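You operate a simulated robot arm through the tools that you are given. There is no shell and no other tool.

You are at the controls of a simulated robot arm. One attempt, no reset.

## Task
Restart the line without the belt and fetch out the white roll.
Fine: stop the line, then that selector off, then start; roll from the drawer on to the green table; shut the drawer; other rolls stay. Set down upright: white roll.
Where things are to end (x, y in the base frame): white roll within 0.06 m of [0.48, -0.36].

It is judged by the outcome, as a careful person would: the job done as asked, and still so three seconds after it is handed in. It fails if anything else is knocked over, pushed out of place, dropped, spilled or broken.

## Robot
A 6-joint arm with a two-finger parallel gripper, fixed in place. Base frame: the origin is at the foot of the arm, x ahead of it, y to its left, z up; the work surface is at about z = 0.639. Readings come in m, degrees, newtons and seconds.
With the tool pointing down near the work surface it reaches from about 0.2 to 0.66 m from the base axis. Its first joint turns from -66.0 to 66.0 degrees. Payload 2.9 kg.
Tool frame: the origin (TCP) lies between the finger pads and is the grasp point; the fingertips stand 0.03 m ahead of it; z points along the fingers, y is the line along which they close. Largest opening 0.11 m; finger width 0.02, thickness 0.01; the body of the gripper, 0.048 by 0.112 m, starts 0.055 m behind the TCP.
Orientation is told as [roll, pitch, yaw] about the base's x, y, z axes, in that order, counted from this pose: with the fingers straight down and closing along the base's y, the tool's x points along the base's -x, its y along +y and its z along -z.

## Interface
- The arm moves only by the tool play_rows. Its argument "steps" is a list of rows, each a list of 7 numbers: the shift along the base's x, y, z in units of 200 mm (1.0 is 200 mm), then the turn, a rotation vector about the base's x, y, z in units of 90 degrees (1.0 is 90 degrees), then the gripper command, from -1 (shut) to 1 (fully open), values between in proportion. In form: [[x, y, z, rx, ry, rz, gripper], ...]. A call has 1 to 20 rows; each row is the pose to reach, as a shift and turn from the pose commanded when the call began. A call with a number of a shift or a turn outside -1 to 1 is refused whole. Each row takes 0.2 s and may step no farther than 0.05 m and 8.6 degrees from the row before; otherwise, or with a gripper value out of range, the whole call is refused. A pose out of reach is approached as far as the arm can. The call stops where the force on the tool passes 40 N (or 10 N more than at its start, if that is more) or the arm is blocked; 0.2 s more then pass. Each finger travels about 0.108 m/s and halts on what it meets, pressing with about 21 N; the grip force reading is that of the motor and also rises with nothing between the fingers. The clock runs only during rows and for 0.2 s after the last one: add rows that repeat a pose to give the fingers time. It gives the time, the measured TCP pose, the force on the tool (base axes), the opening and the grip force at its end, in the units of the frame above (readings bear some noise), with the torque about the TCP (base axes, N m) and any sound that the robot's microphone picked up.
- Cameras (640 x 400 px; columns grow to the right, rows downward): "scene" is fixed at [0.0344, 0.4032, 1.3743]; the picture's right is [-0.96, -0.29, 0.00], its down [-0.18, 0.59, -0.79] and it looks along [0.23, -0.75, -0.62] (base axes); focal length 356 px, centre (320, 200). "wrist" rides on the gripper at [0.072, 0.017, -0.103] in the tool frame; the picture's right is [-0.23, 0.97, 0.00], its down [-0.76, -0.18, -0.62] and it looks along [-0.61, -0.14, 0.78] (tool axes); focal length 222 px, centre (320, 200). There is no depth. A picture from a camera that has moved, and an enlarged one, comes with that camera's place and axes in the base frame and with its lens. The place of the scene camera against the robot may be out by one fixed shift of up to 0.025 m in any direction.
- get_image(camera): a new picture of that camera. The clock stands still meanwhile.
- close_up(camera, box): a new picture of the part [left, top, right, bottom] of that camera's present view, enlarged. The clock stands still meanwhile.
- job_done(): hands the job in; it is judged then, once.

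Places have to be worked out from the pictures, the camera data and where the tool is seen. Open the gripper and draw the arm clear of the work before you hand the job in, unless the task says otherwise.

The tools are called after ">>>" as a command line: name --pt "numbers of a row" for each row, then --argument value for the rest, lists and objects as JSON in quotes. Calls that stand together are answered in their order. play_rows: Moves the arm, as the interface text tells. Its arguments: {"type":"object","properties":{"steps":{"type":"array"}},"required":["steps"]} The other tools are called the same way: get_image (camera) takes a picture; close_up (camera, box) takes an enlarged picture of a part of a camera's view; job_done () hands the job in.

At the start:

```text
time_s: 0.0
tool_pos: [0.3661, -0.3635, 1.0167]
tool_rot: [0.1, 0.0, 0.0]
contact_force: [0.5, 0.4, 0.3]
wrist_torque: [0.0, 0.0, -0.02]
opening: 0.1099
grasp_force: 0.1
```

scene: 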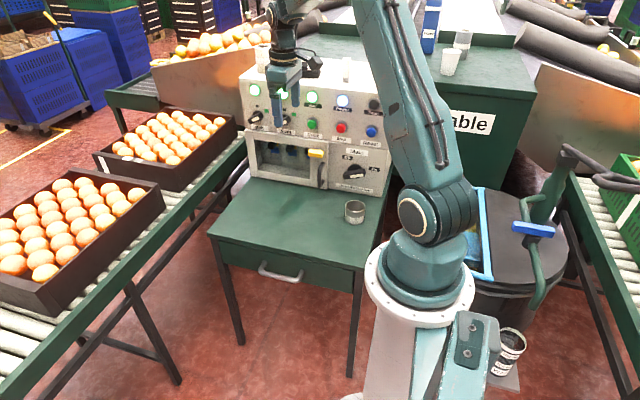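
wrist: 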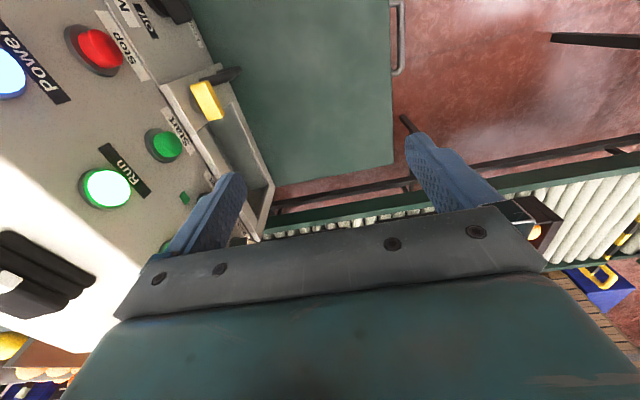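

The scene shows a control panel standing on a green table with lamps, buttons and selectors, and a drawer under the table top. I take enlarged views to read the labels first.

>>> close_up --camera "scene" --box '[230, 60, 400, 200]'

>>> close_up --camera "scene" --box '[200, 160, 400, 320]'

>>> get_image --camera "wrist"

```text
2.86 times, centred on (315, 130) of scene
camera zoom: at [0.0344, 0.4032, 1.3743], right [-0.96, -0.29, 0.0], down [-0.18, 0.59, -0.79], along [0.23, -0.75, -0.62], focal length 1017 px, centre (334, 400)
```

zoom: 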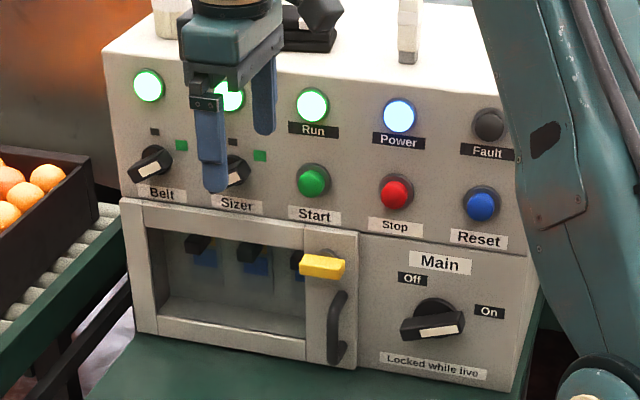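

```text
2.50 times, centred on (300, 240) of scene
camera zoom: at [0.0344, 0.4032, 1.3743], right [-0.96, -0.29, 0.0], down [-0.18, 0.59, -0.79], along [0.23, -0.75, -0.62], focal length 890 px, centre (370, 100)
```

zoom: 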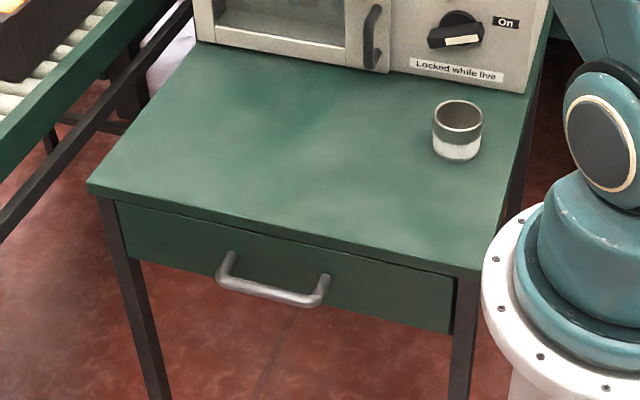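

```text
taken
camera wrist: at [0.2934, -0.3457, 1.1209], right [0.23, 0.97, 0.0], down [0.76, -0.18, 0.62], along [0.61, -0.14, -0.78], focal length 222 px, centre (320, 200)
```

wrist: 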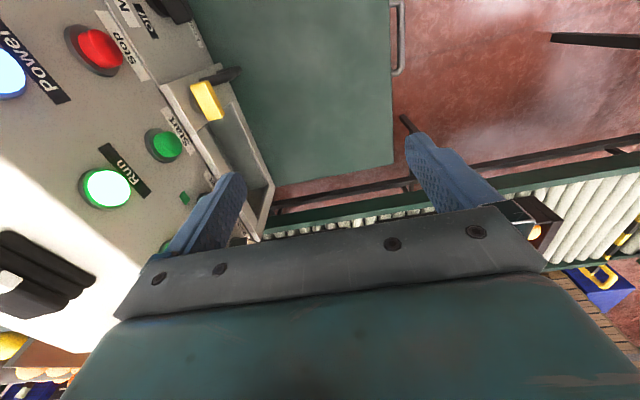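

The panel row reads Belt, Sizer, Start, Stop, Reset (about z 0.88, panel face about y -0.55), and the drawer is under the table front at about y -0.235. I back off a little and tilt the tool towards the panel so that the wrist camera can see the knobs and the scene view is cleared.

>>> play_rows --pt "0 0.03 0 -0.08 0 0 1" --pt "0 0.06 0 -0.16 0 0 1" --pt "0 0.09 0 -0.24 0 0 1" --pt "0 0.12 0 -0.32 0 0 1" --pt "0 0.15 0 -0.4 0 0 1" --pt "0 0.18 0 -0.48 0 0 1" --pt "0 0.21 0 -0.56 0 0 1" --pt "0 0.24 0 -0.64 0 0 1" --pt "0 0.27 0 -0.72 0 0 1" --pt "0 0.3 0 -0.8 0 0 1"

>>> get_image --camera "wrist"

>>> get_image --camera "scene"

```text
time_s: 2.2
tool_pos: [0.3647, -0.3015, 1.0178]
tool_rot: [-72.1, 0.0, 0.0]
contact_force: [0.3, -0.1, 0.1]
wrist_torque: [0.03, -0.03, -0.01]
opening: 0.1101
grasp_force: 0.0
```

```text
taken
camera wrist: at [0.2928, -0.1986, 1.0332], right [0.23, 0.3, -0.93], down [0.76, 0.54, 0.36], along [0.61, -0.79, -0.1], focal length 222 px, centre (320, 200)
```

wrist: 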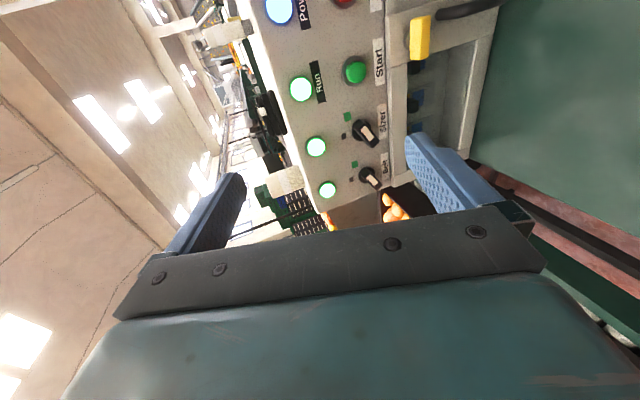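

```text
taken
```

scene: 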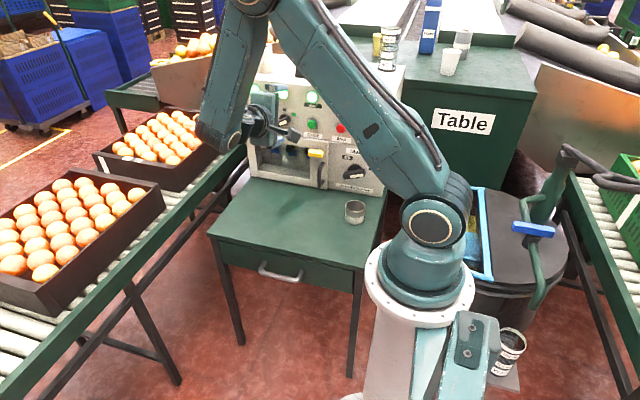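

The arm reaches this tilted pose well, and the wrist camera sees Start, Sizer and Belt. I enlarge the wrist view on the knobs to read their state and get exact pixels.

>>> close_up --camera "wrist" --box '[280, 40, 440, 220]'

>>> close_up --camera "scene" --box '[240, 70, 400, 200]'

```text
2.22 times, centred on (360, 130) of wrist
camera zoom: at [0.2928, -0.1986, 1.0332], right [0.23, 0.3, -0.93], down [0.76, 0.54, 0.36], along [0.61, -0.79, -0.1], focal length 494 px, centre (231, 356)
```

zoom: 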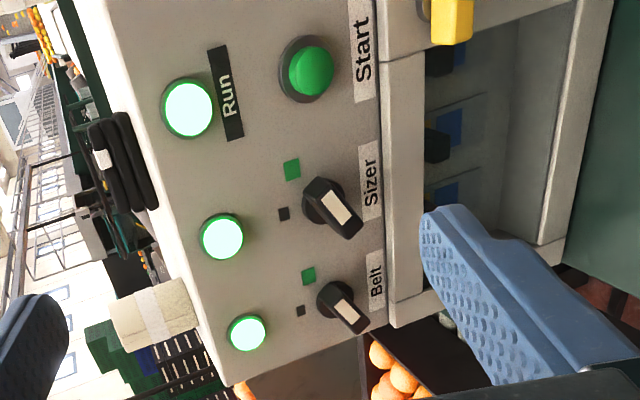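

```text
3.08 times, centred on (320, 135) of scene
camera zoom: at [0.0344, 0.4032, 1.3743], right [-0.96, -0.29, 0.0], down [-0.18, 0.59, -0.79], along [0.23, -0.75, -0.62], focal length 1095 px, centre (320, 400)
```

zoom: 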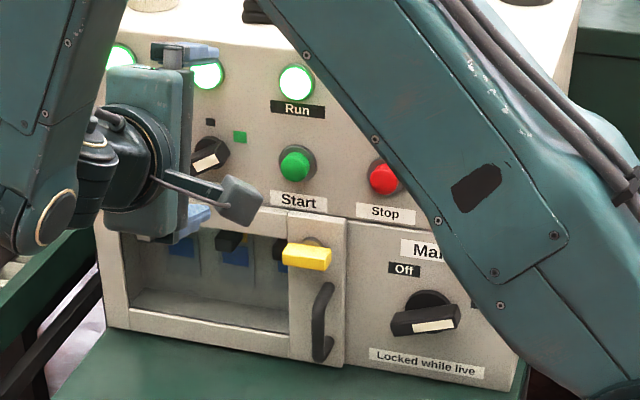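

The bars of Belt and Sizer both line up with their green marks (on), and the black marks at the upper left are off, so Belt needs about a quarter turn counter-clockwise as seen from the front. Triangulating gives a panel face near y -0.56 and the Start button near (0.364, -0.56, 0.87). Now I bring the closed gripper level, in front of Stop at about x 0.262.

>>> play_rows --pt "-0.07 -0.05 -0.09 -0.025 0 0 0.5" --pt "-0.13 -0.1 -0.17 -0.05 0 0 0" --pt "-0.2 -0.15 -0.26 -0.075 0 0 -0.5" --pt "-0.26 -0.2 -0.34 -0.1 0 0 -1" --pt "-0.33 -0.25 -0.43 -0.125 0 0 -1" --pt "-0.39 -0.3 -0.51 -0.15 0 0 -1" --pt "-0.46 -0.35 -0.6 -0.175 0 0 -1" --pt "-0.52 -0.4 -0.69 -0.199 0 0 -1" --pt "-0.52 -0.4 -0.69 -0.199 0 0 -1"

>>> get_image --camera "wrist"

>>> get_image --camera "scene"

```text
time_s: 4.2
tool_pos: [0.32, -0.4223, 0.9014]
tool_rot: [-85.0, 0.0, -0.8]
contact_force: [-0.3, -0.9, 0.3]
wrist_torque: [0.02, 0.03, 0.0]
opening: 0.0002
grasp_force: 21.3
out of reach, approached as far as the arm can: row 5, 6, 7, 8, 9
```

```text
taken
camera wrist: at [0.2488, -0.316, 0.8941], right [0.23, 0.08, -0.97], down [0.77, 0.6, 0.23], along [0.6, -0.8, 0.07], focal length 222 px, centre (320, 200)
```

wrist: 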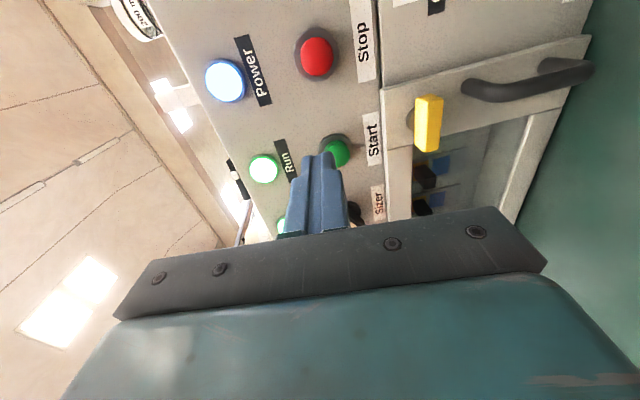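

```text
taken
```

scene: 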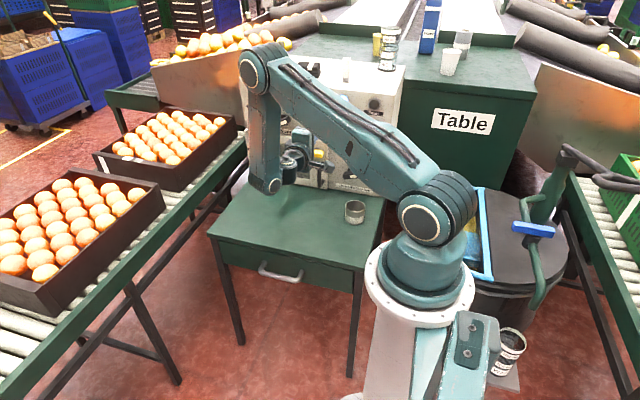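

The readings say the requested pose (x 0.262, y -0.38) was too close to the base, and the arm stopped at (0.32, -0.42, 0.90). Farther out should be reachable, so I move 4 cm towards the panel and see where it ends.

>>> play_rows --pt "0 -0.05 0 0 0 0 -1" --pt "0 -0.1 0 0 0 0 -1" --pt "0 -0.15 0 0 0 0 -1" --pt "0 -0.2 0 0 0 0 -1" --pt "0 -0.2 0 0 0 0 -1"

>>> get_image --camera "wrist"

```text
time_s: 5.4
tool_pos: [0.3209, -0.4629, 0.8995]
tool_rot: [-85.0, 0.0, -0.8]
contact_force: [0.8, -0.2, -0.7]
wrist_torque: [0.04, 0.01, -0.02]
opening: 0.0
grasp_force: 21.0
```

```text
taken
camera wrist: at [0.2495, -0.3567, 0.8933], right [0.23, 0.08, -0.97], down [0.77, 0.6, 0.23], along [0.6, -0.8, 0.07], focal length 222 px, centre (320, 200)
```

wrist: 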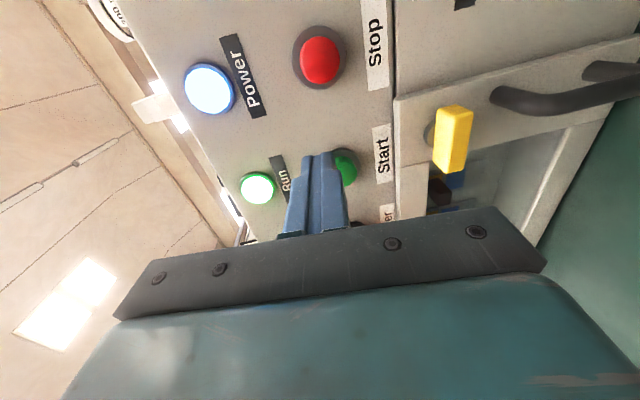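

The commanded pose follows the clipped one, and I'm now at (0.321, -0.463, 0.90). From several views I place Stop at about (0.267, -0.545, 0.881), with the controls spaced about 0.094 m in x. I slide over in front of Stop with the closed fingertips still about 3 cm clear.

>>> play_rows --pt "-0.06 -0.02 -0.02 0 0 0 -1" --pt "-0.12 -0.04 -0.04 0 0 0 -1" --pt "-0.18 -0.06 -0.06 0 0 0 -1" --pt "-0.24 -0.08 -0.08 0 0 0 -1" --pt "-0.27 -0.1 -0.09 0 0 0 -1" --pt "-0.27 -0.1 -0.09 0 0 0 -1"

>>> get_image --camera "wrist"

>>> get_image --camera "scene"

```text
time_s: 6.8
tool_pos: [0.2666, -0.4807, 0.8845]
tool_rot: [-85.0, 0.0, -0.8]
contact_force: [0.2, -0.4, -0.1]
wrist_torque: [0.05, 0.0, 0.03]
opening: 0.0001
grasp_force: 20.7
```

```text
taken
camera wrist: at [0.1947, -0.376, 0.876], right [0.23, 0.08, -0.97], down [0.77, 0.6, 0.23], along [0.6, -0.8, 0.07], focal length 222 px, centre (320, 200)
```

wrist: 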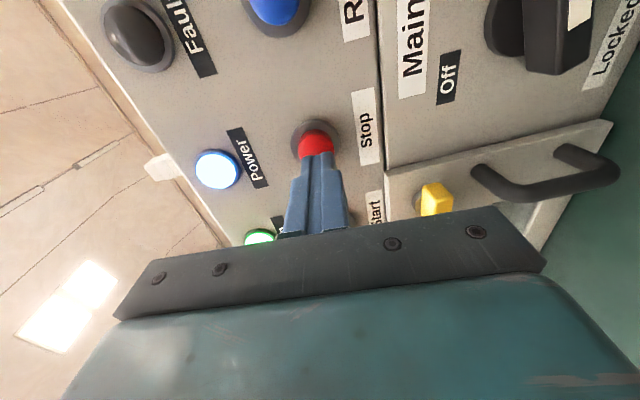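

```text
taken
```

scene: 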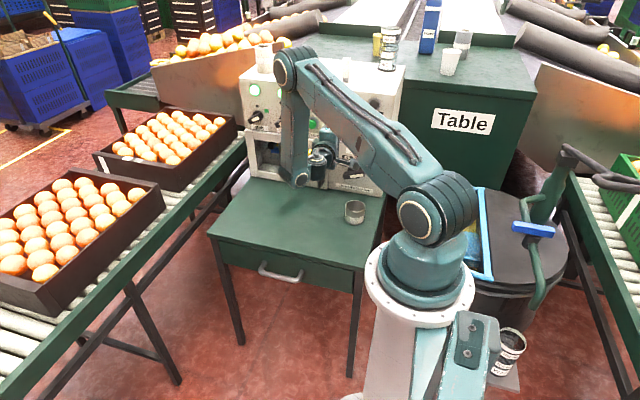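

Stop's centre lies at about (0.265, 0.881) and the fingertip axis at (0.266, 0.882), so they line up. I advance slowly towards the button.

>>> play_rows --pt "0 -0.02 0 0 0 0 -1" --pt "0 -0.04 0 0 0 0 -1" --pt "0 -0.06 0 0 0 0 -1" --pt "0 -0.075 0 0 0 0 -1" --pt "0 -0.09 0 0 0 0 -1" --pt "0 -0.1 0 0 0 0 -1" --pt "0 -0.11 0 0 0 0 -1" --pt "0 -0.12 0 0 0 0 -1"

>>> get_image --camera "wrist"

```text
time_s: 8.6
tool_pos: [0.2663, -0.5079, 0.8823]
tool_rot: [-85.0, 0.1, -0.7]
contact_force: [0.5, 2.5, -1.0]
wrist_torque: [0.03, 0.03, 0.03]
opening: 0.0
grasp_force: 20.9
heard: click
```

```text
taken
camera wrist: at [0.1948, -0.4011, 0.8764], right [0.23, 0.08, -0.97], down [0.77, 0.6, 0.23], along [0.6, -0.8, 0.07], focal length 222 px, centre (320, 200)
```

wrist: 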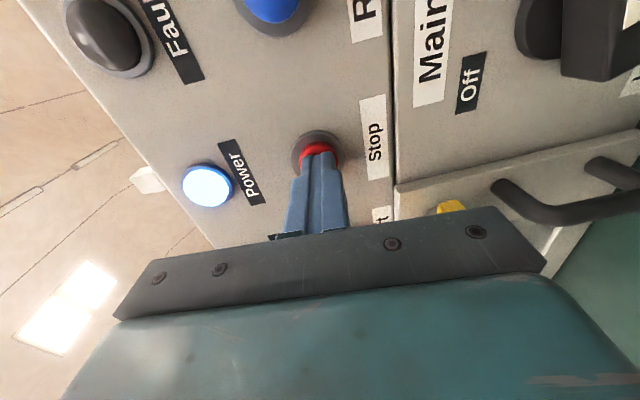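

A click was heard with the fingertip at y about -0.538. I back off and check that the line has stopped from the lamps.

>>> play_rows --pt "0 0.05 0 0 0 0 -1" --pt "0 0.1 0 0 0 0 -1" --pt "0 0.13 0 0 0 0 -1" --pt "0.1 0.13 0 0 0 0 -1" --pt "0.25 0.12 0 0 0 0 -1" --pt "0.4 0.11 0 0 0 0 -1" --pt "0.5 0.1 0 0 0 0 -1" --pt "0.5 0.1 0 0 0 0 -1"

>>> get_image --camera "wrist"

>>> close_up --camera "scene" --box '[240, 50, 400, 200]'

```text
time_s: 10.4
tool_pos: [0.3671, -0.4872, 0.8835]
tool_rot: [-85.0, 0.0, -0.8]
contact_force: [0.0, -0.3, 1.1]
wrist_torque: [0.04, -0.01, -0.02]
opening: 0.0
grasp_force: 21.4
```

```text
taken
camera wrist: at [0.2968, -0.3818, 0.877], right [0.23, 0.08, -0.97], down [0.77, 0.59, 0.23], along [0.6, -0.8, 0.07], focal length 222 px, centre (320, 200)
```

wrist: 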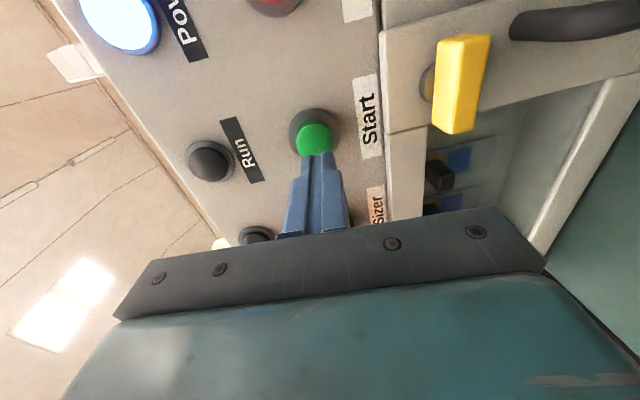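

```text
2.67 times, centred on (320, 125) of scene
camera zoom: at [0.0344, 0.4032, 1.3743], right [-0.96, -0.29, 0.0], down [-0.18, 0.59, -0.79], along [0.23, -0.75, -0.62], focal length 949 px, centre (320, 400)
```

zoom: 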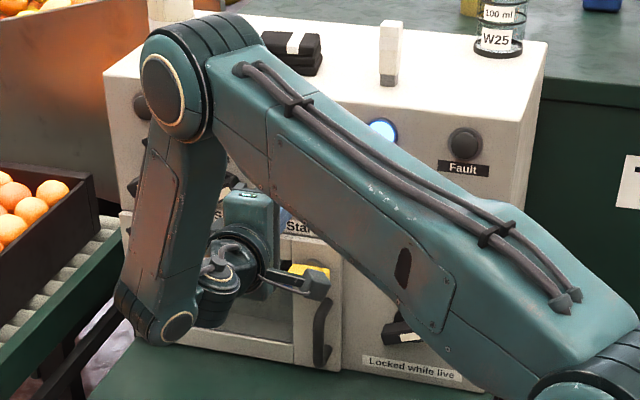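

The Run lamp is dark, so the line has stopped. Belt's selector should be at about (0.549, -0.55, 0.881); I move in front of it, well back, opening the gripper and levelling the tool.

>>> play_rows --pt "0 0.1 0 0 0 0 -1" --pt "0.1 0.2 0 0 0 0 -0.8" --pt "0.25 0.285 0 -0.01 0 0 -0.6" --pt "0.4 0.285 0 -0.02 0 0 -0.5" --pt "0.55 0.285 0 -0.03 0 0.003 -0.4" --pt "0.7 0.285 0 -0.04 0 0.006 -0.3" --pt "0.82 0.285 0 -0.05 0 0.009 -0.3" --pt "0.91 0.285 -0.0125 -0.055 0 0.009 -0.3" --pt "0.91 0.285 -0.0125 -0.055 0 0.009 -0.3"

>>> get_image --camera "wrist"

>>> get_image --camera "scene"

```text
time_s: 12.4
tool_pos: [0.5471, -0.4297, 0.8822]
tool_rot: [-89.9, 0.0, 0.1]
contact_force: [-0.9, -0.1, -0.5]
wrist_torque: [0.0, 0.01, 0.0]
opening: 0.0388
grasp_force: 0.1
```

```text
taken
camera wrist: at [0.4752, -0.3268, 0.8651], right [0.23, 0.0, -0.97], down [0.76, 0.62, 0.18], along [0.61, -0.78, 0.14], focal length 222 px, centre (320, 200)
```

wrist: 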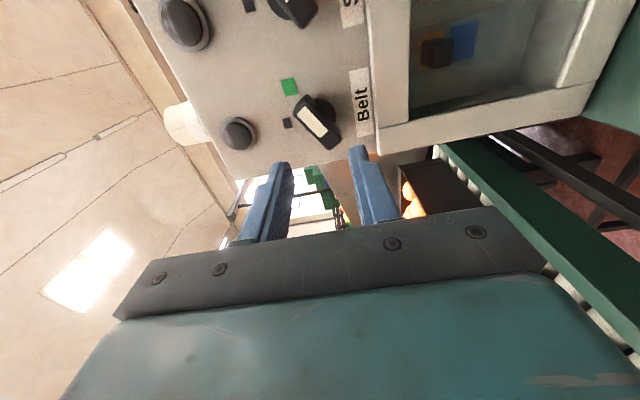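

```text
taken
```

scene: 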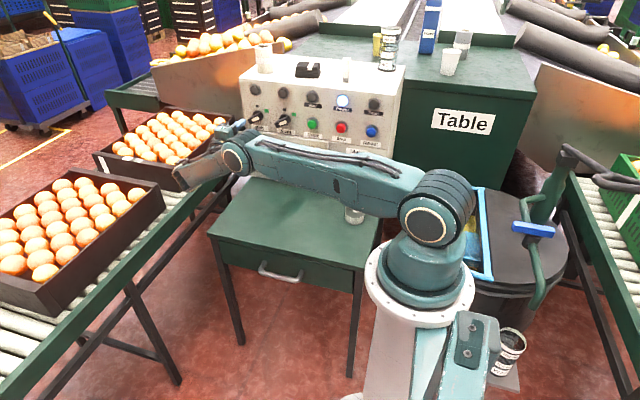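

The arm is now stretched out low near the conveyor, so I look closer at its clearance from the crates before turning anything, and at the selector.

>>> close_up --camera "scene" --box '[90, 80, 330, 230]'

>>> close_up --camera "wrist" --box '[220, 40, 420, 180]'

```text
2.67 times, centred on (210, 155) of scene
camera zoom: at [0.0344, 0.4032, 1.3743], right [-0.96, -0.29, 0.0], down [-0.18, 0.59, -0.79], along [0.23, -0.75, -0.62], focal length 949 px, centre (613, 320)
```

zoom: 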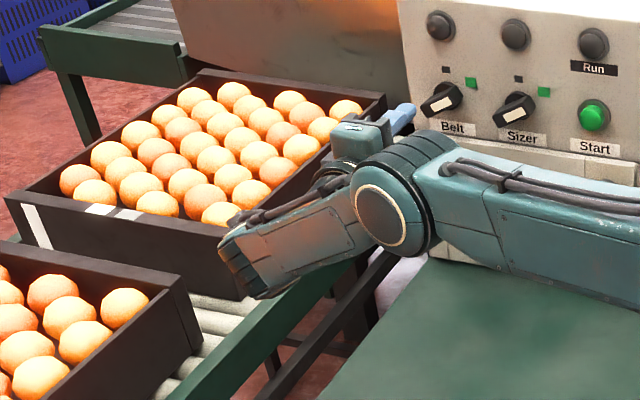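

```text
2.86 times, centred on (320, 110) of wrist
camera zoom: at [0.4752, -0.3268, 0.8651], right [0.23, 0.0, -0.97], down [0.76, 0.62, 0.18], along [0.61, -0.78, 0.14], focal length 635 px, centre (320, 457)
```

zoom: 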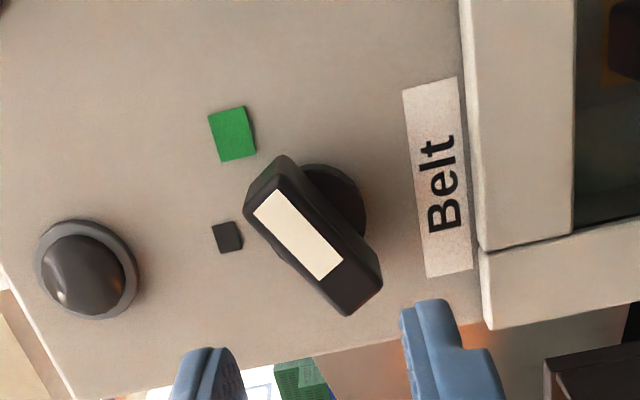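

From this view the Belt bar points about 30° above horizontal to the right, towards green, and the black mark lies straight up, so the turn is about 60° counter-clockwise. The knob centre is about (0.547, 0.882), in line with the TCP. I spin the tool 30° so the fingers close across the bar, and look again.

>>> play_rows --pt "0 0 0 0 0.083 0 -0.3" --pt "0 0 0 0 0.167 0 -0.3" --pt "0 0 0 0 0.25 0 -0.3" --pt "0 0 0 0 0.333 0 -0.3" --pt "0 0 0 0 0.333 0 -0.3"

>>> get_image --camera "wrist"

>>> close_up --camera "wrist" --box '[220, 80, 420, 220]'

>>> get_image --camera "scene"

```text
time_s: 13.6
tool_pos: [0.5478, -0.4302, 0.8814]
tool_rot: [-89.9, 30.0, 0.1]
contact_force: [0.4, -0.5, -0.3]
wrist_torque: [-0.01, 0.0, 0.02]
opening: 0.0385
grasp_force: 0.0
```

```text
taken
camera wrist: at [0.4765, -0.3255, 0.9034], right [-0.29, 0.0, -0.96], down [0.75, 0.62, -0.23], along [0.6, -0.78, -0.18], focal length 222 px, centre (320, 200)
```

wrist: 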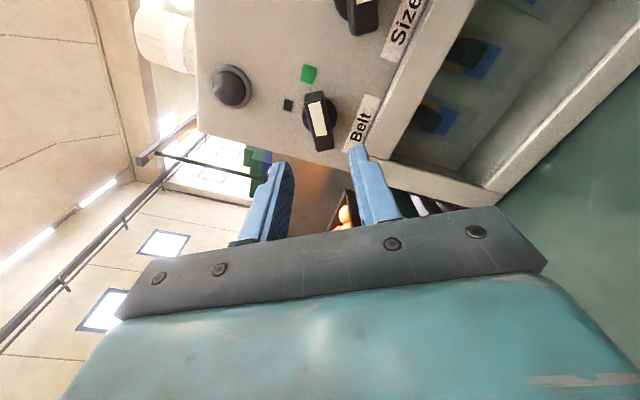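

```text
2.86 times, centred on (320, 150) of wrist
camera zoom: at [0.4765, -0.3255, 0.9034], right [-0.29, 0.0, -0.96], down [0.75, 0.62, -0.23], along [0.6, -0.78, -0.18], focal length 635 px, centre (320, 343)
```

zoom: 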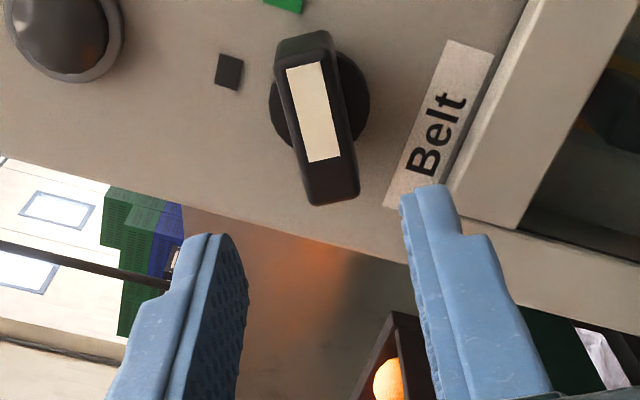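

```text
taken
```

scene: 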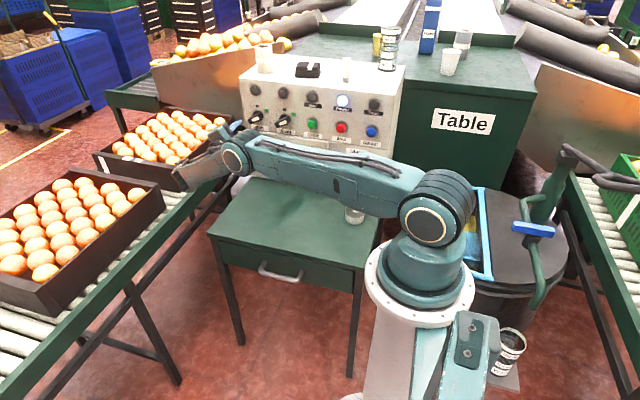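

Two views agree: bar ends at about (0.5255, 0.893) and (0.566, 0.870), front at y -0.519, 29° above horizontal, centre (0.546, 0.882), and the fingers straddle it squarely. I advance until the tips overlap the bar by about 13 mm, without closing yet.

>>> play_rows --pt "-0.002 -0.05 0.001 0 0 0 -0.3" --pt "-0.004 -0.1 0.001 0 0 0 -0.3" --pt "-0.006 -0.15 0.001 0 0 0 -0.3" --pt "-0.008 -0.2 0.001 0 0 0 -0.3" --pt "-0.008 -0.24 0.001 0 0 0 -0.3" --pt "-0.008 -0.27 0.001 0 0 0 -0.3" --pt "-0.008 -0.3 0.001 0 0 0 -0.3" --pt "-0.008 -0.33 0.001 0 0 0 -0.3" --pt "-0.008 -0.36 0.001 0 0 0 -0.3"

>>> close_up --camera "wrist" --box '[220, 80, 420, 220]'

```text
time_s: 15.6
tool_pos: [0.5441, -0.5023, 0.881]
tool_rot: [-89.9, 30.0, 0.0]
contact_force: [-0.5, -0.6, -0.2]
wrist_torque: [0.02, -0.01, -0.01]
opening: 0.0384
grasp_force: 0.1
```

```text
2.86 times, centred on (320, 150) of wrist
camera zoom: at [0.4737, -0.3974, 0.9035], right [-0.29, 0.0, -0.96], down [0.75, 0.62, -0.23], along [0.6, -0.78, -0.18], focal length 635 px, centre (320, 343)
```

zoom: 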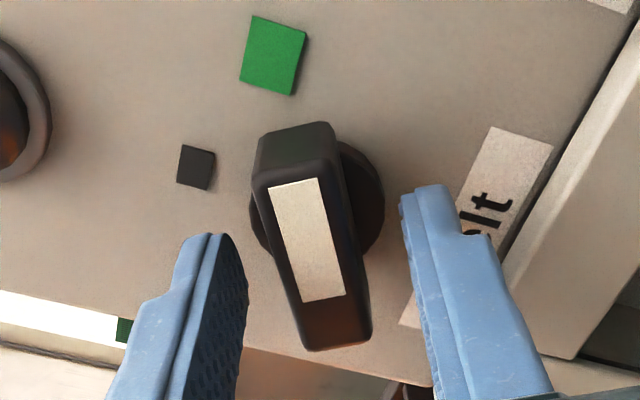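

The fingers sit on both sides of the bar with room to spare. I close on it.

>>> play_rows --pt "0 0 0 0 0 0 -0.7" --pt "0 0 0 0 0 0 -1" --pt "0 0 0 0 0 0 -1" --pt "0 0 0 0 0 0 -1"

>>> close_up --camera "wrist" --box '[220, 80, 420, 220]'

```text
time_s: 16.6
tool_pos: [0.5441, -0.5015, 0.8827]
tool_rot: [-89.8, 29.8, 0.0]
contact_force: [3.0, -5.1, 1.6]
wrist_torque: [-0.07, 0.07, 0.2]
opening: 0.0179
grasp_force: 45.2
```

```text
2.86 times, centred on (320, 150) of wrist
camera zoom: at [0.4739, -0.3975, 0.9039], right [-0.29, 0.0, -0.96], down [0.75, 0.62, -0.23], along [0.6, -0.78, -0.18], focal length 635 px, centre (320, 343)
```

zoom: 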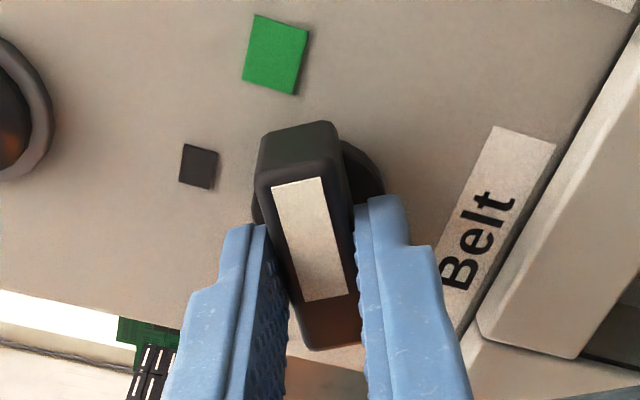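

The bar is firmly held (opening 0.018) and the TCP sits on the knob axis. I turn it 60° counter-clockwise in place.

>>> play_rows --pt "0 0 0 0 0.075 0 -1" --pt "0 0 0 0 0.15 0 -1" --pt "0 0 0 0 0.225 0 -1" --pt "0 0 0 0 0.3 0 -1" --pt "0 0 0 0 0.375 0 -1" --pt "0 0 0 0 0.45 0 -1" --pt "0 0 0 0 0.525 0 -1" --pt "0 0 0 0 0.6 0 -1" --pt "0 0 0 0 0.667 0 -1" --pt "0 0 0 0 0.667 0 -1"

>>> close_up --camera "wrist" --box '[220, 80, 420, 220]'

>>> get_image --camera "scene"

```text
time_s: 18.8
tool_pos: [0.545, -0.5013, 0.8822]
tool_rot: [45.4, 89.9, 135.4]
contact_force: [-0.4, -2.6, 5.2]
wrist_torque: [-0.33, -0.1, 0.18]
opening: 0.0178
grasp_force: 45.0
```

```text
2.86 times, centred on (320, 150) of wrist
camera zoom: at [0.528, -0.3975, 0.9546], right [-0.97, 0.0, -0.23], down [0.18, 0.62, -0.76], along [0.14, -0.78, -0.61], focal length 635 px, centre (320, 343)
```

zoom: 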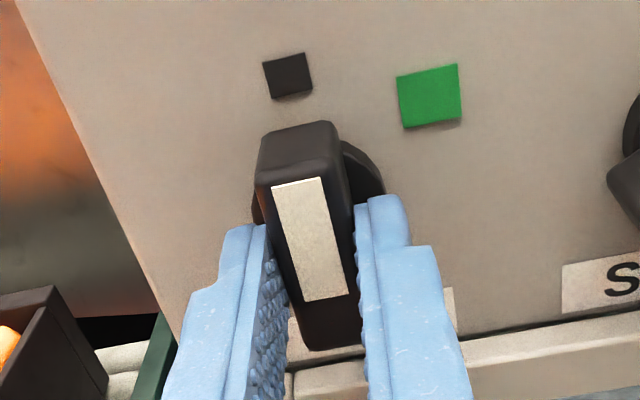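

```text
taken
```

scene: 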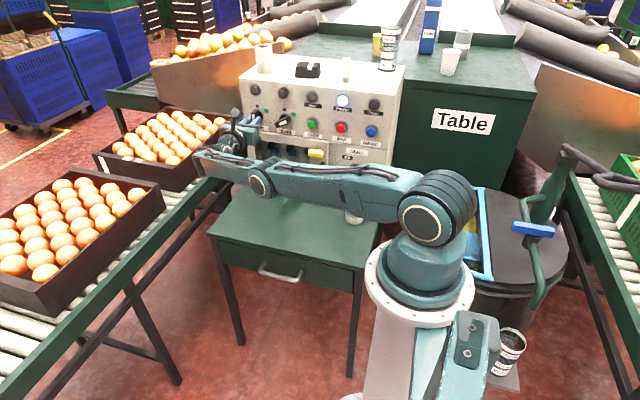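

The bar now points straight up at the black (off) mark. I open the fingers, back straight out, and check that it stays there.

>>> play_rows --pt "0 0 0 0 0 0 -0.5" --pt "0 0 0 0 0 0 -0.3" --pt "0 0 0 0 0 0 -0.3" --pt "0 0.05 0 0 0 0 -0.3" --pt "0 0.12 0 0 0 0 -0.3" --pt "0 0.2 0 0 0 0 -0.3" --pt "0 0.28 0 0 0 0 -0.3" --pt "0 0.35 0 0 0 0 -0.3" --pt "0 0.35 0 0 0 0 -0.3"

>>> close_up --camera "wrist" --box '[220, 60, 420, 200]'

>>> close_up --camera "scene" --box '[230, 60, 400, 200]'

```text
time_s: 20.8
tool_pos: [0.5645, -0.4295, 0.8656]
tool_rot: [-51.7, 89.9, 38.0]
contact_force: [0.1, 0.0, -0.2]
wrist_torque: [-0.01, 0.02, -0.02]
opening: 0.0387
grasp_force: 0.1
out of reach, approached as far as the arm can: row 5, 6, 7, 8, 9
```

```text
2.86 times, centred on (320, 130) of wrist
camera zoom: at [0.5476, -0.3249, 0.9393], right [-0.97, 0.0, -0.23], down [0.18, 0.62, -0.76], along [0.14, -0.78, -0.61], focal length 635 px, centre (320, 400)
```

zoom: 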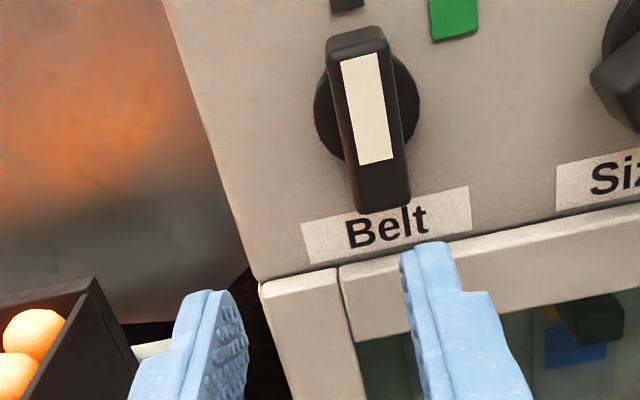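

```text
2.86 times, centred on (315, 130) of scene
camera zoom: at [0.0344, 0.4032, 1.3743], right [-0.96, -0.29, 0.0], down [-0.18, 0.59, -0.79], along [0.23, -0.75, -0.62], focal length 1017 px, centre (334, 400)
```

zoom: 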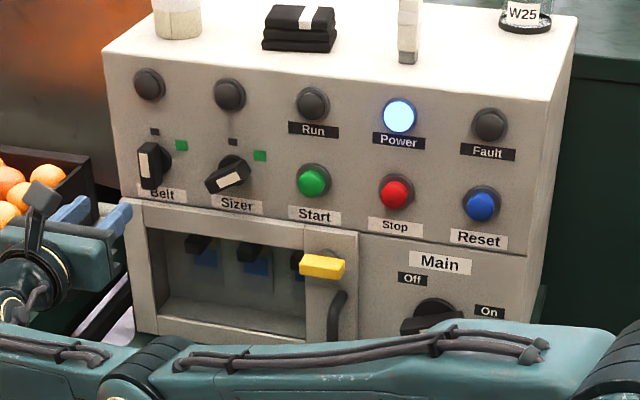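

Belt now points up to off, and Sizer is unchanged. Backing out ended a little off-path (0.5645, -0.43, 0.866) because of a reach limit, so I check the whole scene before moving on.

>>> get_image --camera "scene"

>>> get_image --camera "wrist"

```text
taken
```

scene: 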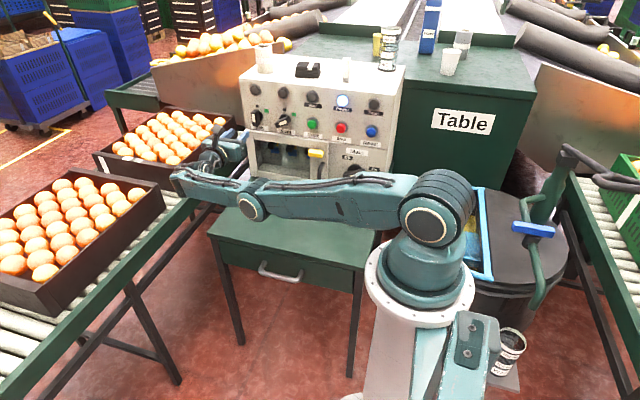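

```text
taken
camera wrist: at [0.5476, -0.3249, 0.9393], right [-0.97, 0.0, -0.23], down [0.18, 0.62, -0.76], along [0.14, -0.78, -0.61], focal length 222 px, centre (320, 200)
```

wrist: 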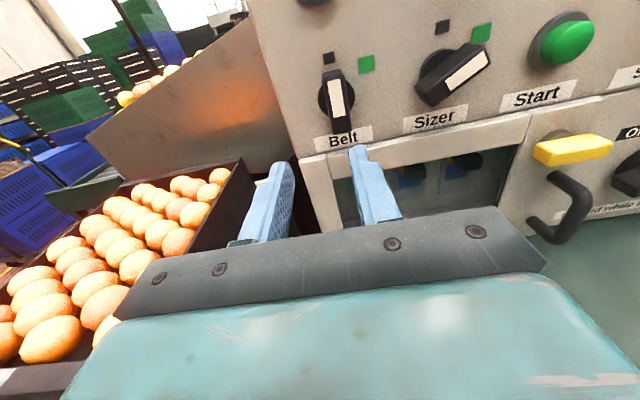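

The crate and panel are clear of the gripper. I spin the wrist back and return towards Start along the way I came, keeping the fingertips about 4 cm off the panel.

>>> play_rows --pt "-0.04 0 0.02 0 -0.083 0 -0.3" --pt "-0.08 0 0.04 0 -0.167 0 -0.3" --pt "-0.12 0 0.06 0 -0.25 0 -0.4" --pt "-0.16 0 0.08 0 -0.333 0 -0.5" --pt "-0.2 0 0.08 0 -0.417 0 -0.6" --pt "-0.24 0 0.08 0 -0.5 0 -0.7" --pt "-0.28 0 0.08 0 -0.583 0 -0.8" --pt "-0.32 0 0.08 0 -0.667 0 -1" --pt "-0.32 0 0.08 0 -0.667 0 -1"

>>> get_image --camera "scene"

```text
time_s: 22.8
tool_pos: [0.5133, -0.4243, 0.7506]
tool_rot: [-90.0, 29.9, -0.1]
contact_force: [-0.4, 0.7, 0.4]
wrist_torque: [-0.01, 0.0, 0.0]
opening: 0.0
grasp_force: 21.2
out of reach, approached as far as the arm can: row 1, 2, 3, 4, 5, 6, 7, 8, 9
```

```text
taken
```

scene: 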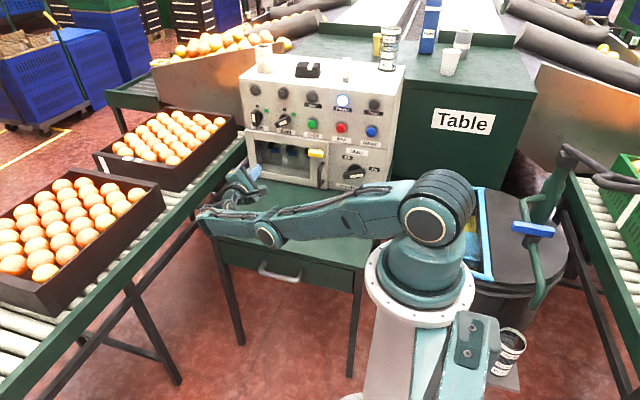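

The arm sagged to z 0.75 although a higher pose was asked, so it is stuck near a joint limit and I must not go on blindly. I look closely at its present shape before choosing a way out.

>>> close_up --camera "scene" --box '[180, 140, 500, 300]'

>>> get_image --camera "wrist"

```text
2.00 times, centred on (340, 220) of scene
camera zoom: at [0.0344, 0.4032, 1.3743], right [-0.96, -0.29, 0.0], down [-0.18, 0.59, -0.79], along [0.23, -0.75, -0.62], focal length 712 px, centre (280, 160)
```

zoom: 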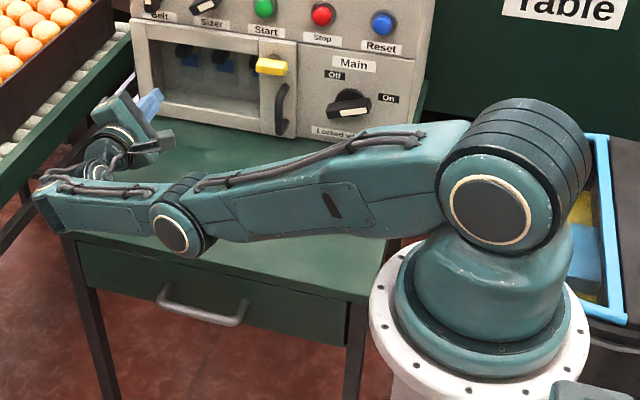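

```text
taken
camera wrist: at [0.4416, -0.3203, 0.7734], right [-0.29, 0.0, -0.96], down [0.75, 0.62, -0.23], along [0.6, -0.78, -0.18], focal length 222 px, centre (320, 200)
```

wrist: 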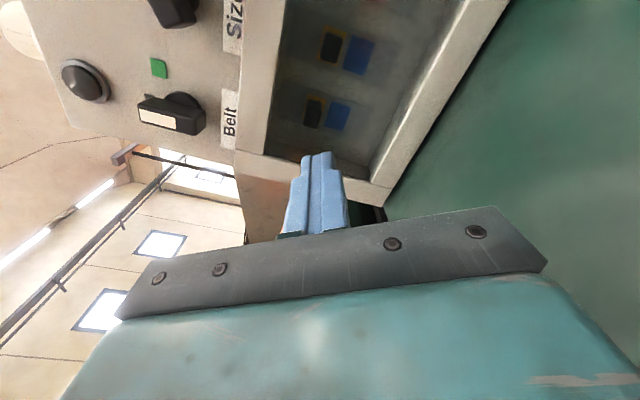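

The elbow has gone straight (its limit), so every nearer pose is refused on this branch. My way out is to climb back up and stretch slightly outward to the fully straight arm, then later dip and fold the elbow upward; I start with the climb.

>>> play_rows --pt "0.05 0 0.1 0 0 0 -1" --pt "0.1 0 0.2 0 0 0 -1" --pt "0.15 -0.01 0.3 0 0 0 -1" --pt "0.2 -0.015 0.4 0 0 0 -1" --pt "0.25 -0.02 0.5 0 0 0 -1" --pt "0.3 -0.03 0.56 0 0 0 -1" --pt "0.35 -0.05 0.56 0 0 0 -1" --pt "0.38 -0.065 0.56 0 0 0 -1" --pt "0.38 -0.065 0.56 0 0 0 -1"

>>> get_image --camera "scene"

```text
time_s: 24.8
tool_pos: [0.5657, -0.4296, 0.865]
tool_rot: [-89.9, 30.0, 0.2]
contact_force: [-0.6, 0.4, -0.2]
wrist_torque: [-0.05, 0.02, 0.0]
opening: 0.0001
grasp_force: 20.8
out of reach, approached as far as the arm can: row 1, 2, 3, 4, 7, 8, 9
```

```text
taken
```

scene: 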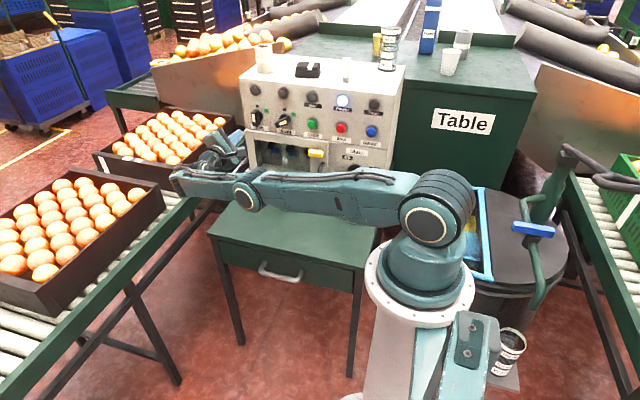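

Targets at x 0.563 to 0.573 were reachable, and only the farther ones were refused. I probe outward in 4 mm steps along the arm's own line to find the fully straight position.

>>> play_rows --pt "0.018 -0.006 -0.006 0 0 0 -1" --pt "0.036 -0.012 -0.012 0 0 0 -1" --pt "0.054 -0.018 -0.018 0 0 0 -1" --pt "0.072 -0.024 -0.024 0 0 0 -1" --pt "0.09 -0.03 -0.03 0 0 0 -1"

>>> close_up --camera "scene" --box '[160, 110, 480, 270]'

```text
time_s: 26.0
tool_pos: [0.5672, -0.429, 0.8635]
tool_rot: [-89.9, 30.0, 0.1]
contact_force: [0.2, -0.7, -0.2]
wrist_torque: [0.03, -0.03, -0.02]
opening: 0.0002
grasp_force: 21.1
out of reach, approached as far as the arm can: row 1, 2, 3, 4, 5
```

```text
2.00 times, centred on (320, 190) of scene
camera zoom: at [0.0344, 0.4032, 1.3743], right [-0.96, -0.29, 0.0], down [-0.18, 0.59, -0.79], along [0.23, -0.75, -0.62], focal length 712 px, centre (320, 220)
```

zoom: 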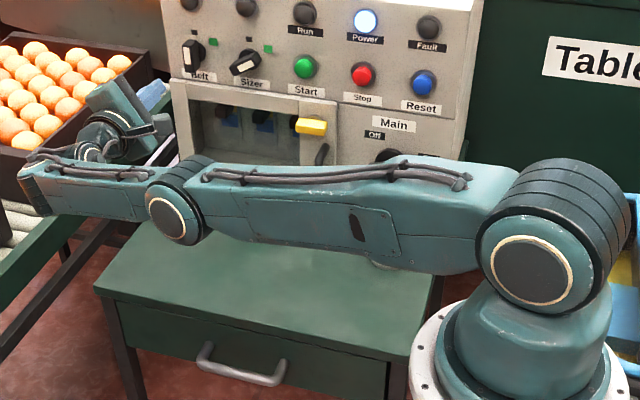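

Everything farther out is refused, so this is the straight arm. Now I dip the wrist about 4.5 cm with a slight pull inward, so the elbow starts folding the right (upward) way, and check.

>>> play_rows --pt "-0.107 0.037 -0.2 0 0 0 -1" --pt "-0.107 0.037 -0.2 0 0 0 -1"

>>> close_up --camera "scene" --box '[160, 110, 480, 270]'

```text
time_s: 26.6
tool_pos: [0.5456, -0.4242, 0.8249]
tool_rot: [-89.9, 29.8, 0.1]
contact_force: [1.1, -0.5, 1.0]
wrist_torque: [-0.02, 0.02, 0.04]
opening: 0.0001
grasp_force: 20.1
```

```text
2.00 times, centred on (320, 190) of scene
camera zoom: at [0.0344, 0.4032, 1.3743], right [-0.96, -0.29, 0.0], down [-0.18, 0.59, -0.79], along [0.23, -0.75, -0.62], focal length 712 px, centre (320, 220)
```

zoom: 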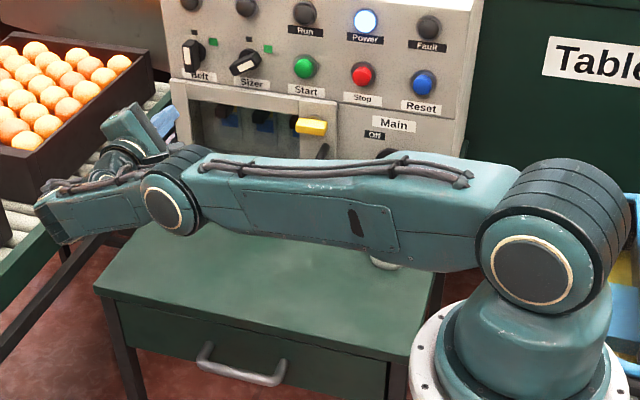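

That pose was accepted and the forearm now bends down from a raised elbow, the normal branch. I continue inward in small steps, then rise.

>>> play_rows --pt "-0.075 0.02 0 0 0 0 -1" --pt "-0.15 0.04 0.01 0 0 0 -1" --pt "-0.225 0.04 0.03 0 0 0 -1" --pt "-0.3 0.04 0.06 0 0 0 -1" --pt "-0.375 0.04 0.1 0 0 0 -1" --pt "-0.45 0.03 0.14 0 0 0 -1" --pt "-0.525 0.02 0.18 0 0 0 -1" --pt "-0.6 0.0 0.22 0 0 0 -1" --pt "-0.6 0.0 0.22 0 0 0 -1"

>>> get_image --camera "scene"

```text
time_s: 28.6
tool_pos: [0.4247, -0.4216, 0.869]
tool_rot: [-90.0, 29.8, 0.1]
contact_force: [0.2, 1.0, 0.7]
wrist_torque: [-0.02, 0.02, 0.0]
opening: 0.0
grasp_force: 20.4
```

```text
taken
```

scene: 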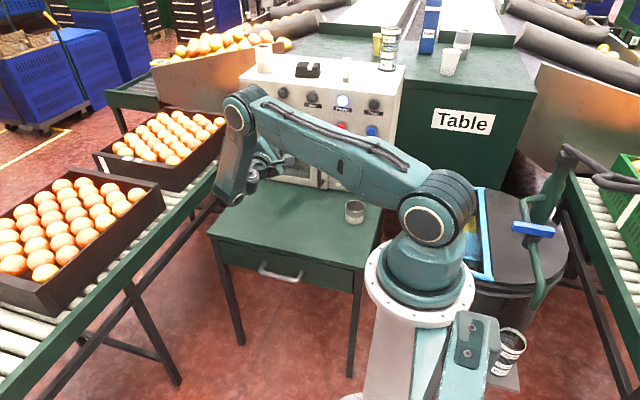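

The arm is back in its normal elbow-up shape at (0.425, -0.42, 0.87). I move in front of Start (0.361, 0.8815), spinning the wrist back to level.

>>> play_rows --pt "-0.05 -0.03 0.01 0 -0.06 0 -1" --pt "-0.1 -0.08 0.02 0 -0.12 0 -1" --pt "-0.16 -0.13 0.03 0 -0.18 0 -1" --pt "-0.22 -0.18 0.04 0 -0.24 0 -1" --pt "-0.28 -0.24 0.05 0 -0.29 0 -1" --pt "-0.318 -0.3 0.0625 0 -0.331 0 -1" --pt "-0.318 -0.3 0.0625 0 -0.331 0 -1"

>>> get_image --camera "wrist"

>>> get_image --camera "scene"

```text
time_s: 30.2
tool_pos: [0.3607, -0.481, 0.8812]
tool_rot: [-90.0, 0.1, 0.1]
contact_force: [0.2, -0.9, 0.1]
wrist_torque: [-0.01, 0.01, 0.0]
opening: 0.0
grasp_force: 21.0
```

```text
taken
camera wrist: at [0.2892, -0.3769, 0.866], right [0.23, 0.0, -0.97], down [0.76, 0.62, 0.18], along [0.61, -0.78, 0.14], focal length 222 px, centre (320, 200)
```

wrist: 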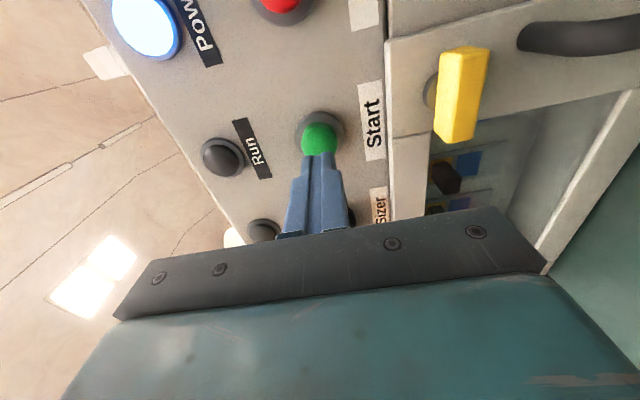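

```text
taken
```

scene: 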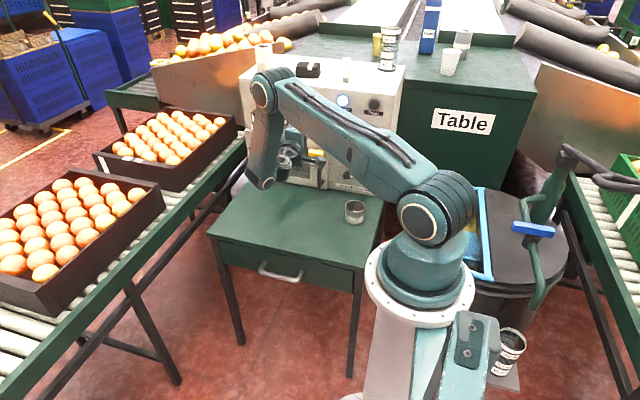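

Start lies at about (0.359, 0.882), in line with the fingertips. I press it slowly, as with Stop.

>>> play_rows --pt "-0.003 -0.03 0 0 0 0 -1" --pt "-0.003 -0.05 0 0 0 0 -1" --pt "-0.003 -0.07 0 0 0 0 -1" --pt "-0.003 -0.085 0 0 0 0 -1" --pt "-0.003 -0.1 0 0 0 0 -1" --pt "-0.003 -0.11 0 0 0 0 -1" --pt "-0.003 -0.12 0 0 0 0 -1" --pt "-0.003 -0.13 0 0 0 0 -1"

>>> get_image --camera "wrist"

```text
time_s: 32.0
tool_pos: [0.362, -0.5069, 0.8814]
tool_rot: [-90.1, 0.2, 0.0]
contact_force: [-1.2, 2.9, 0.8]
wrist_torque: [-0.01, -0.02, -0.02]
opening: 0.0
grasp_force: 21.9
heard: click
```

```text
taken
camera wrist: at [0.2889, -0.4033, 0.8656], right [0.22, 0.0, -0.97], down [0.76, 0.62, 0.18], along [0.61, -0.78, 0.14], focal length 222 px, centre (320, 200)
```

wrist: 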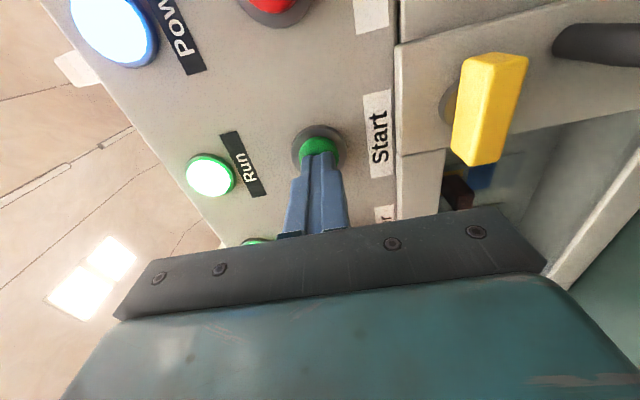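

A click was heard and the Run lamp is lit, with the Sizer lamp on as well. I back off, rise and tip the tool back towards pointing down, then check all the lamps.

>>> play_rows --pt "0 0.1 0 0 0 0 -1" --pt "0 0.25 0 0 0 0 -1" --pt "0.01 0.4 0.1 0.08 0 0 -1" --pt "0.02 0.5 0.2 0.16 0 0 -1" --pt "0.03 0.6 0.3 0.25 0 0 -1" --pt "0.03 0.68 0.4 0.34 0 0 -1" --pt "0.03 0.76 0.5 0.42 0 0 -1" --pt "0.03 0.84 0.55 0.5 0 0 -1" --pt "0.03 0.9 0.6 0.58 0 0 -1" --pt "0.03 0.95 0.6 0.667 0 0 -1" --pt "0.03 0.95 0.6 0.667 0 0 -1"

>>> get_image --camera "scene"

>>> get_image --camera "wrist"

```text
time_s: 34.4
tool_pos: [0.3671, -0.3173, 1.001]
tool_rot: [-29.8, 0.0, 0.2]
contact_force: [-0.4, 0.5, 0.5]
wrist_torque: [-0.02, -0.01, -0.01]
opening: 0.0
grasp_force: 20.6
```

```text
taken
```

scene: 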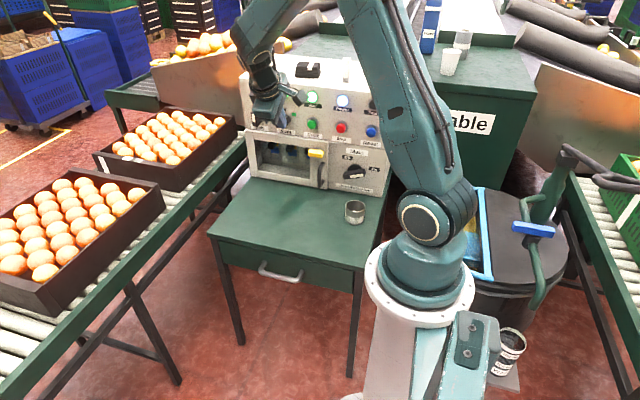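

```text
taken
camera wrist: at [0.2941, -0.2503, 1.0838], right [0.22, 0.85, -0.48], down [0.76, 0.16, 0.63], along [0.61, -0.51, -0.61], focal length 222 px, centre (320, 200)
```

wrist: 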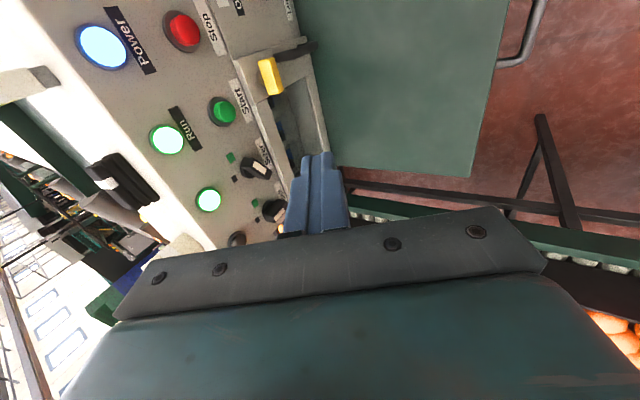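

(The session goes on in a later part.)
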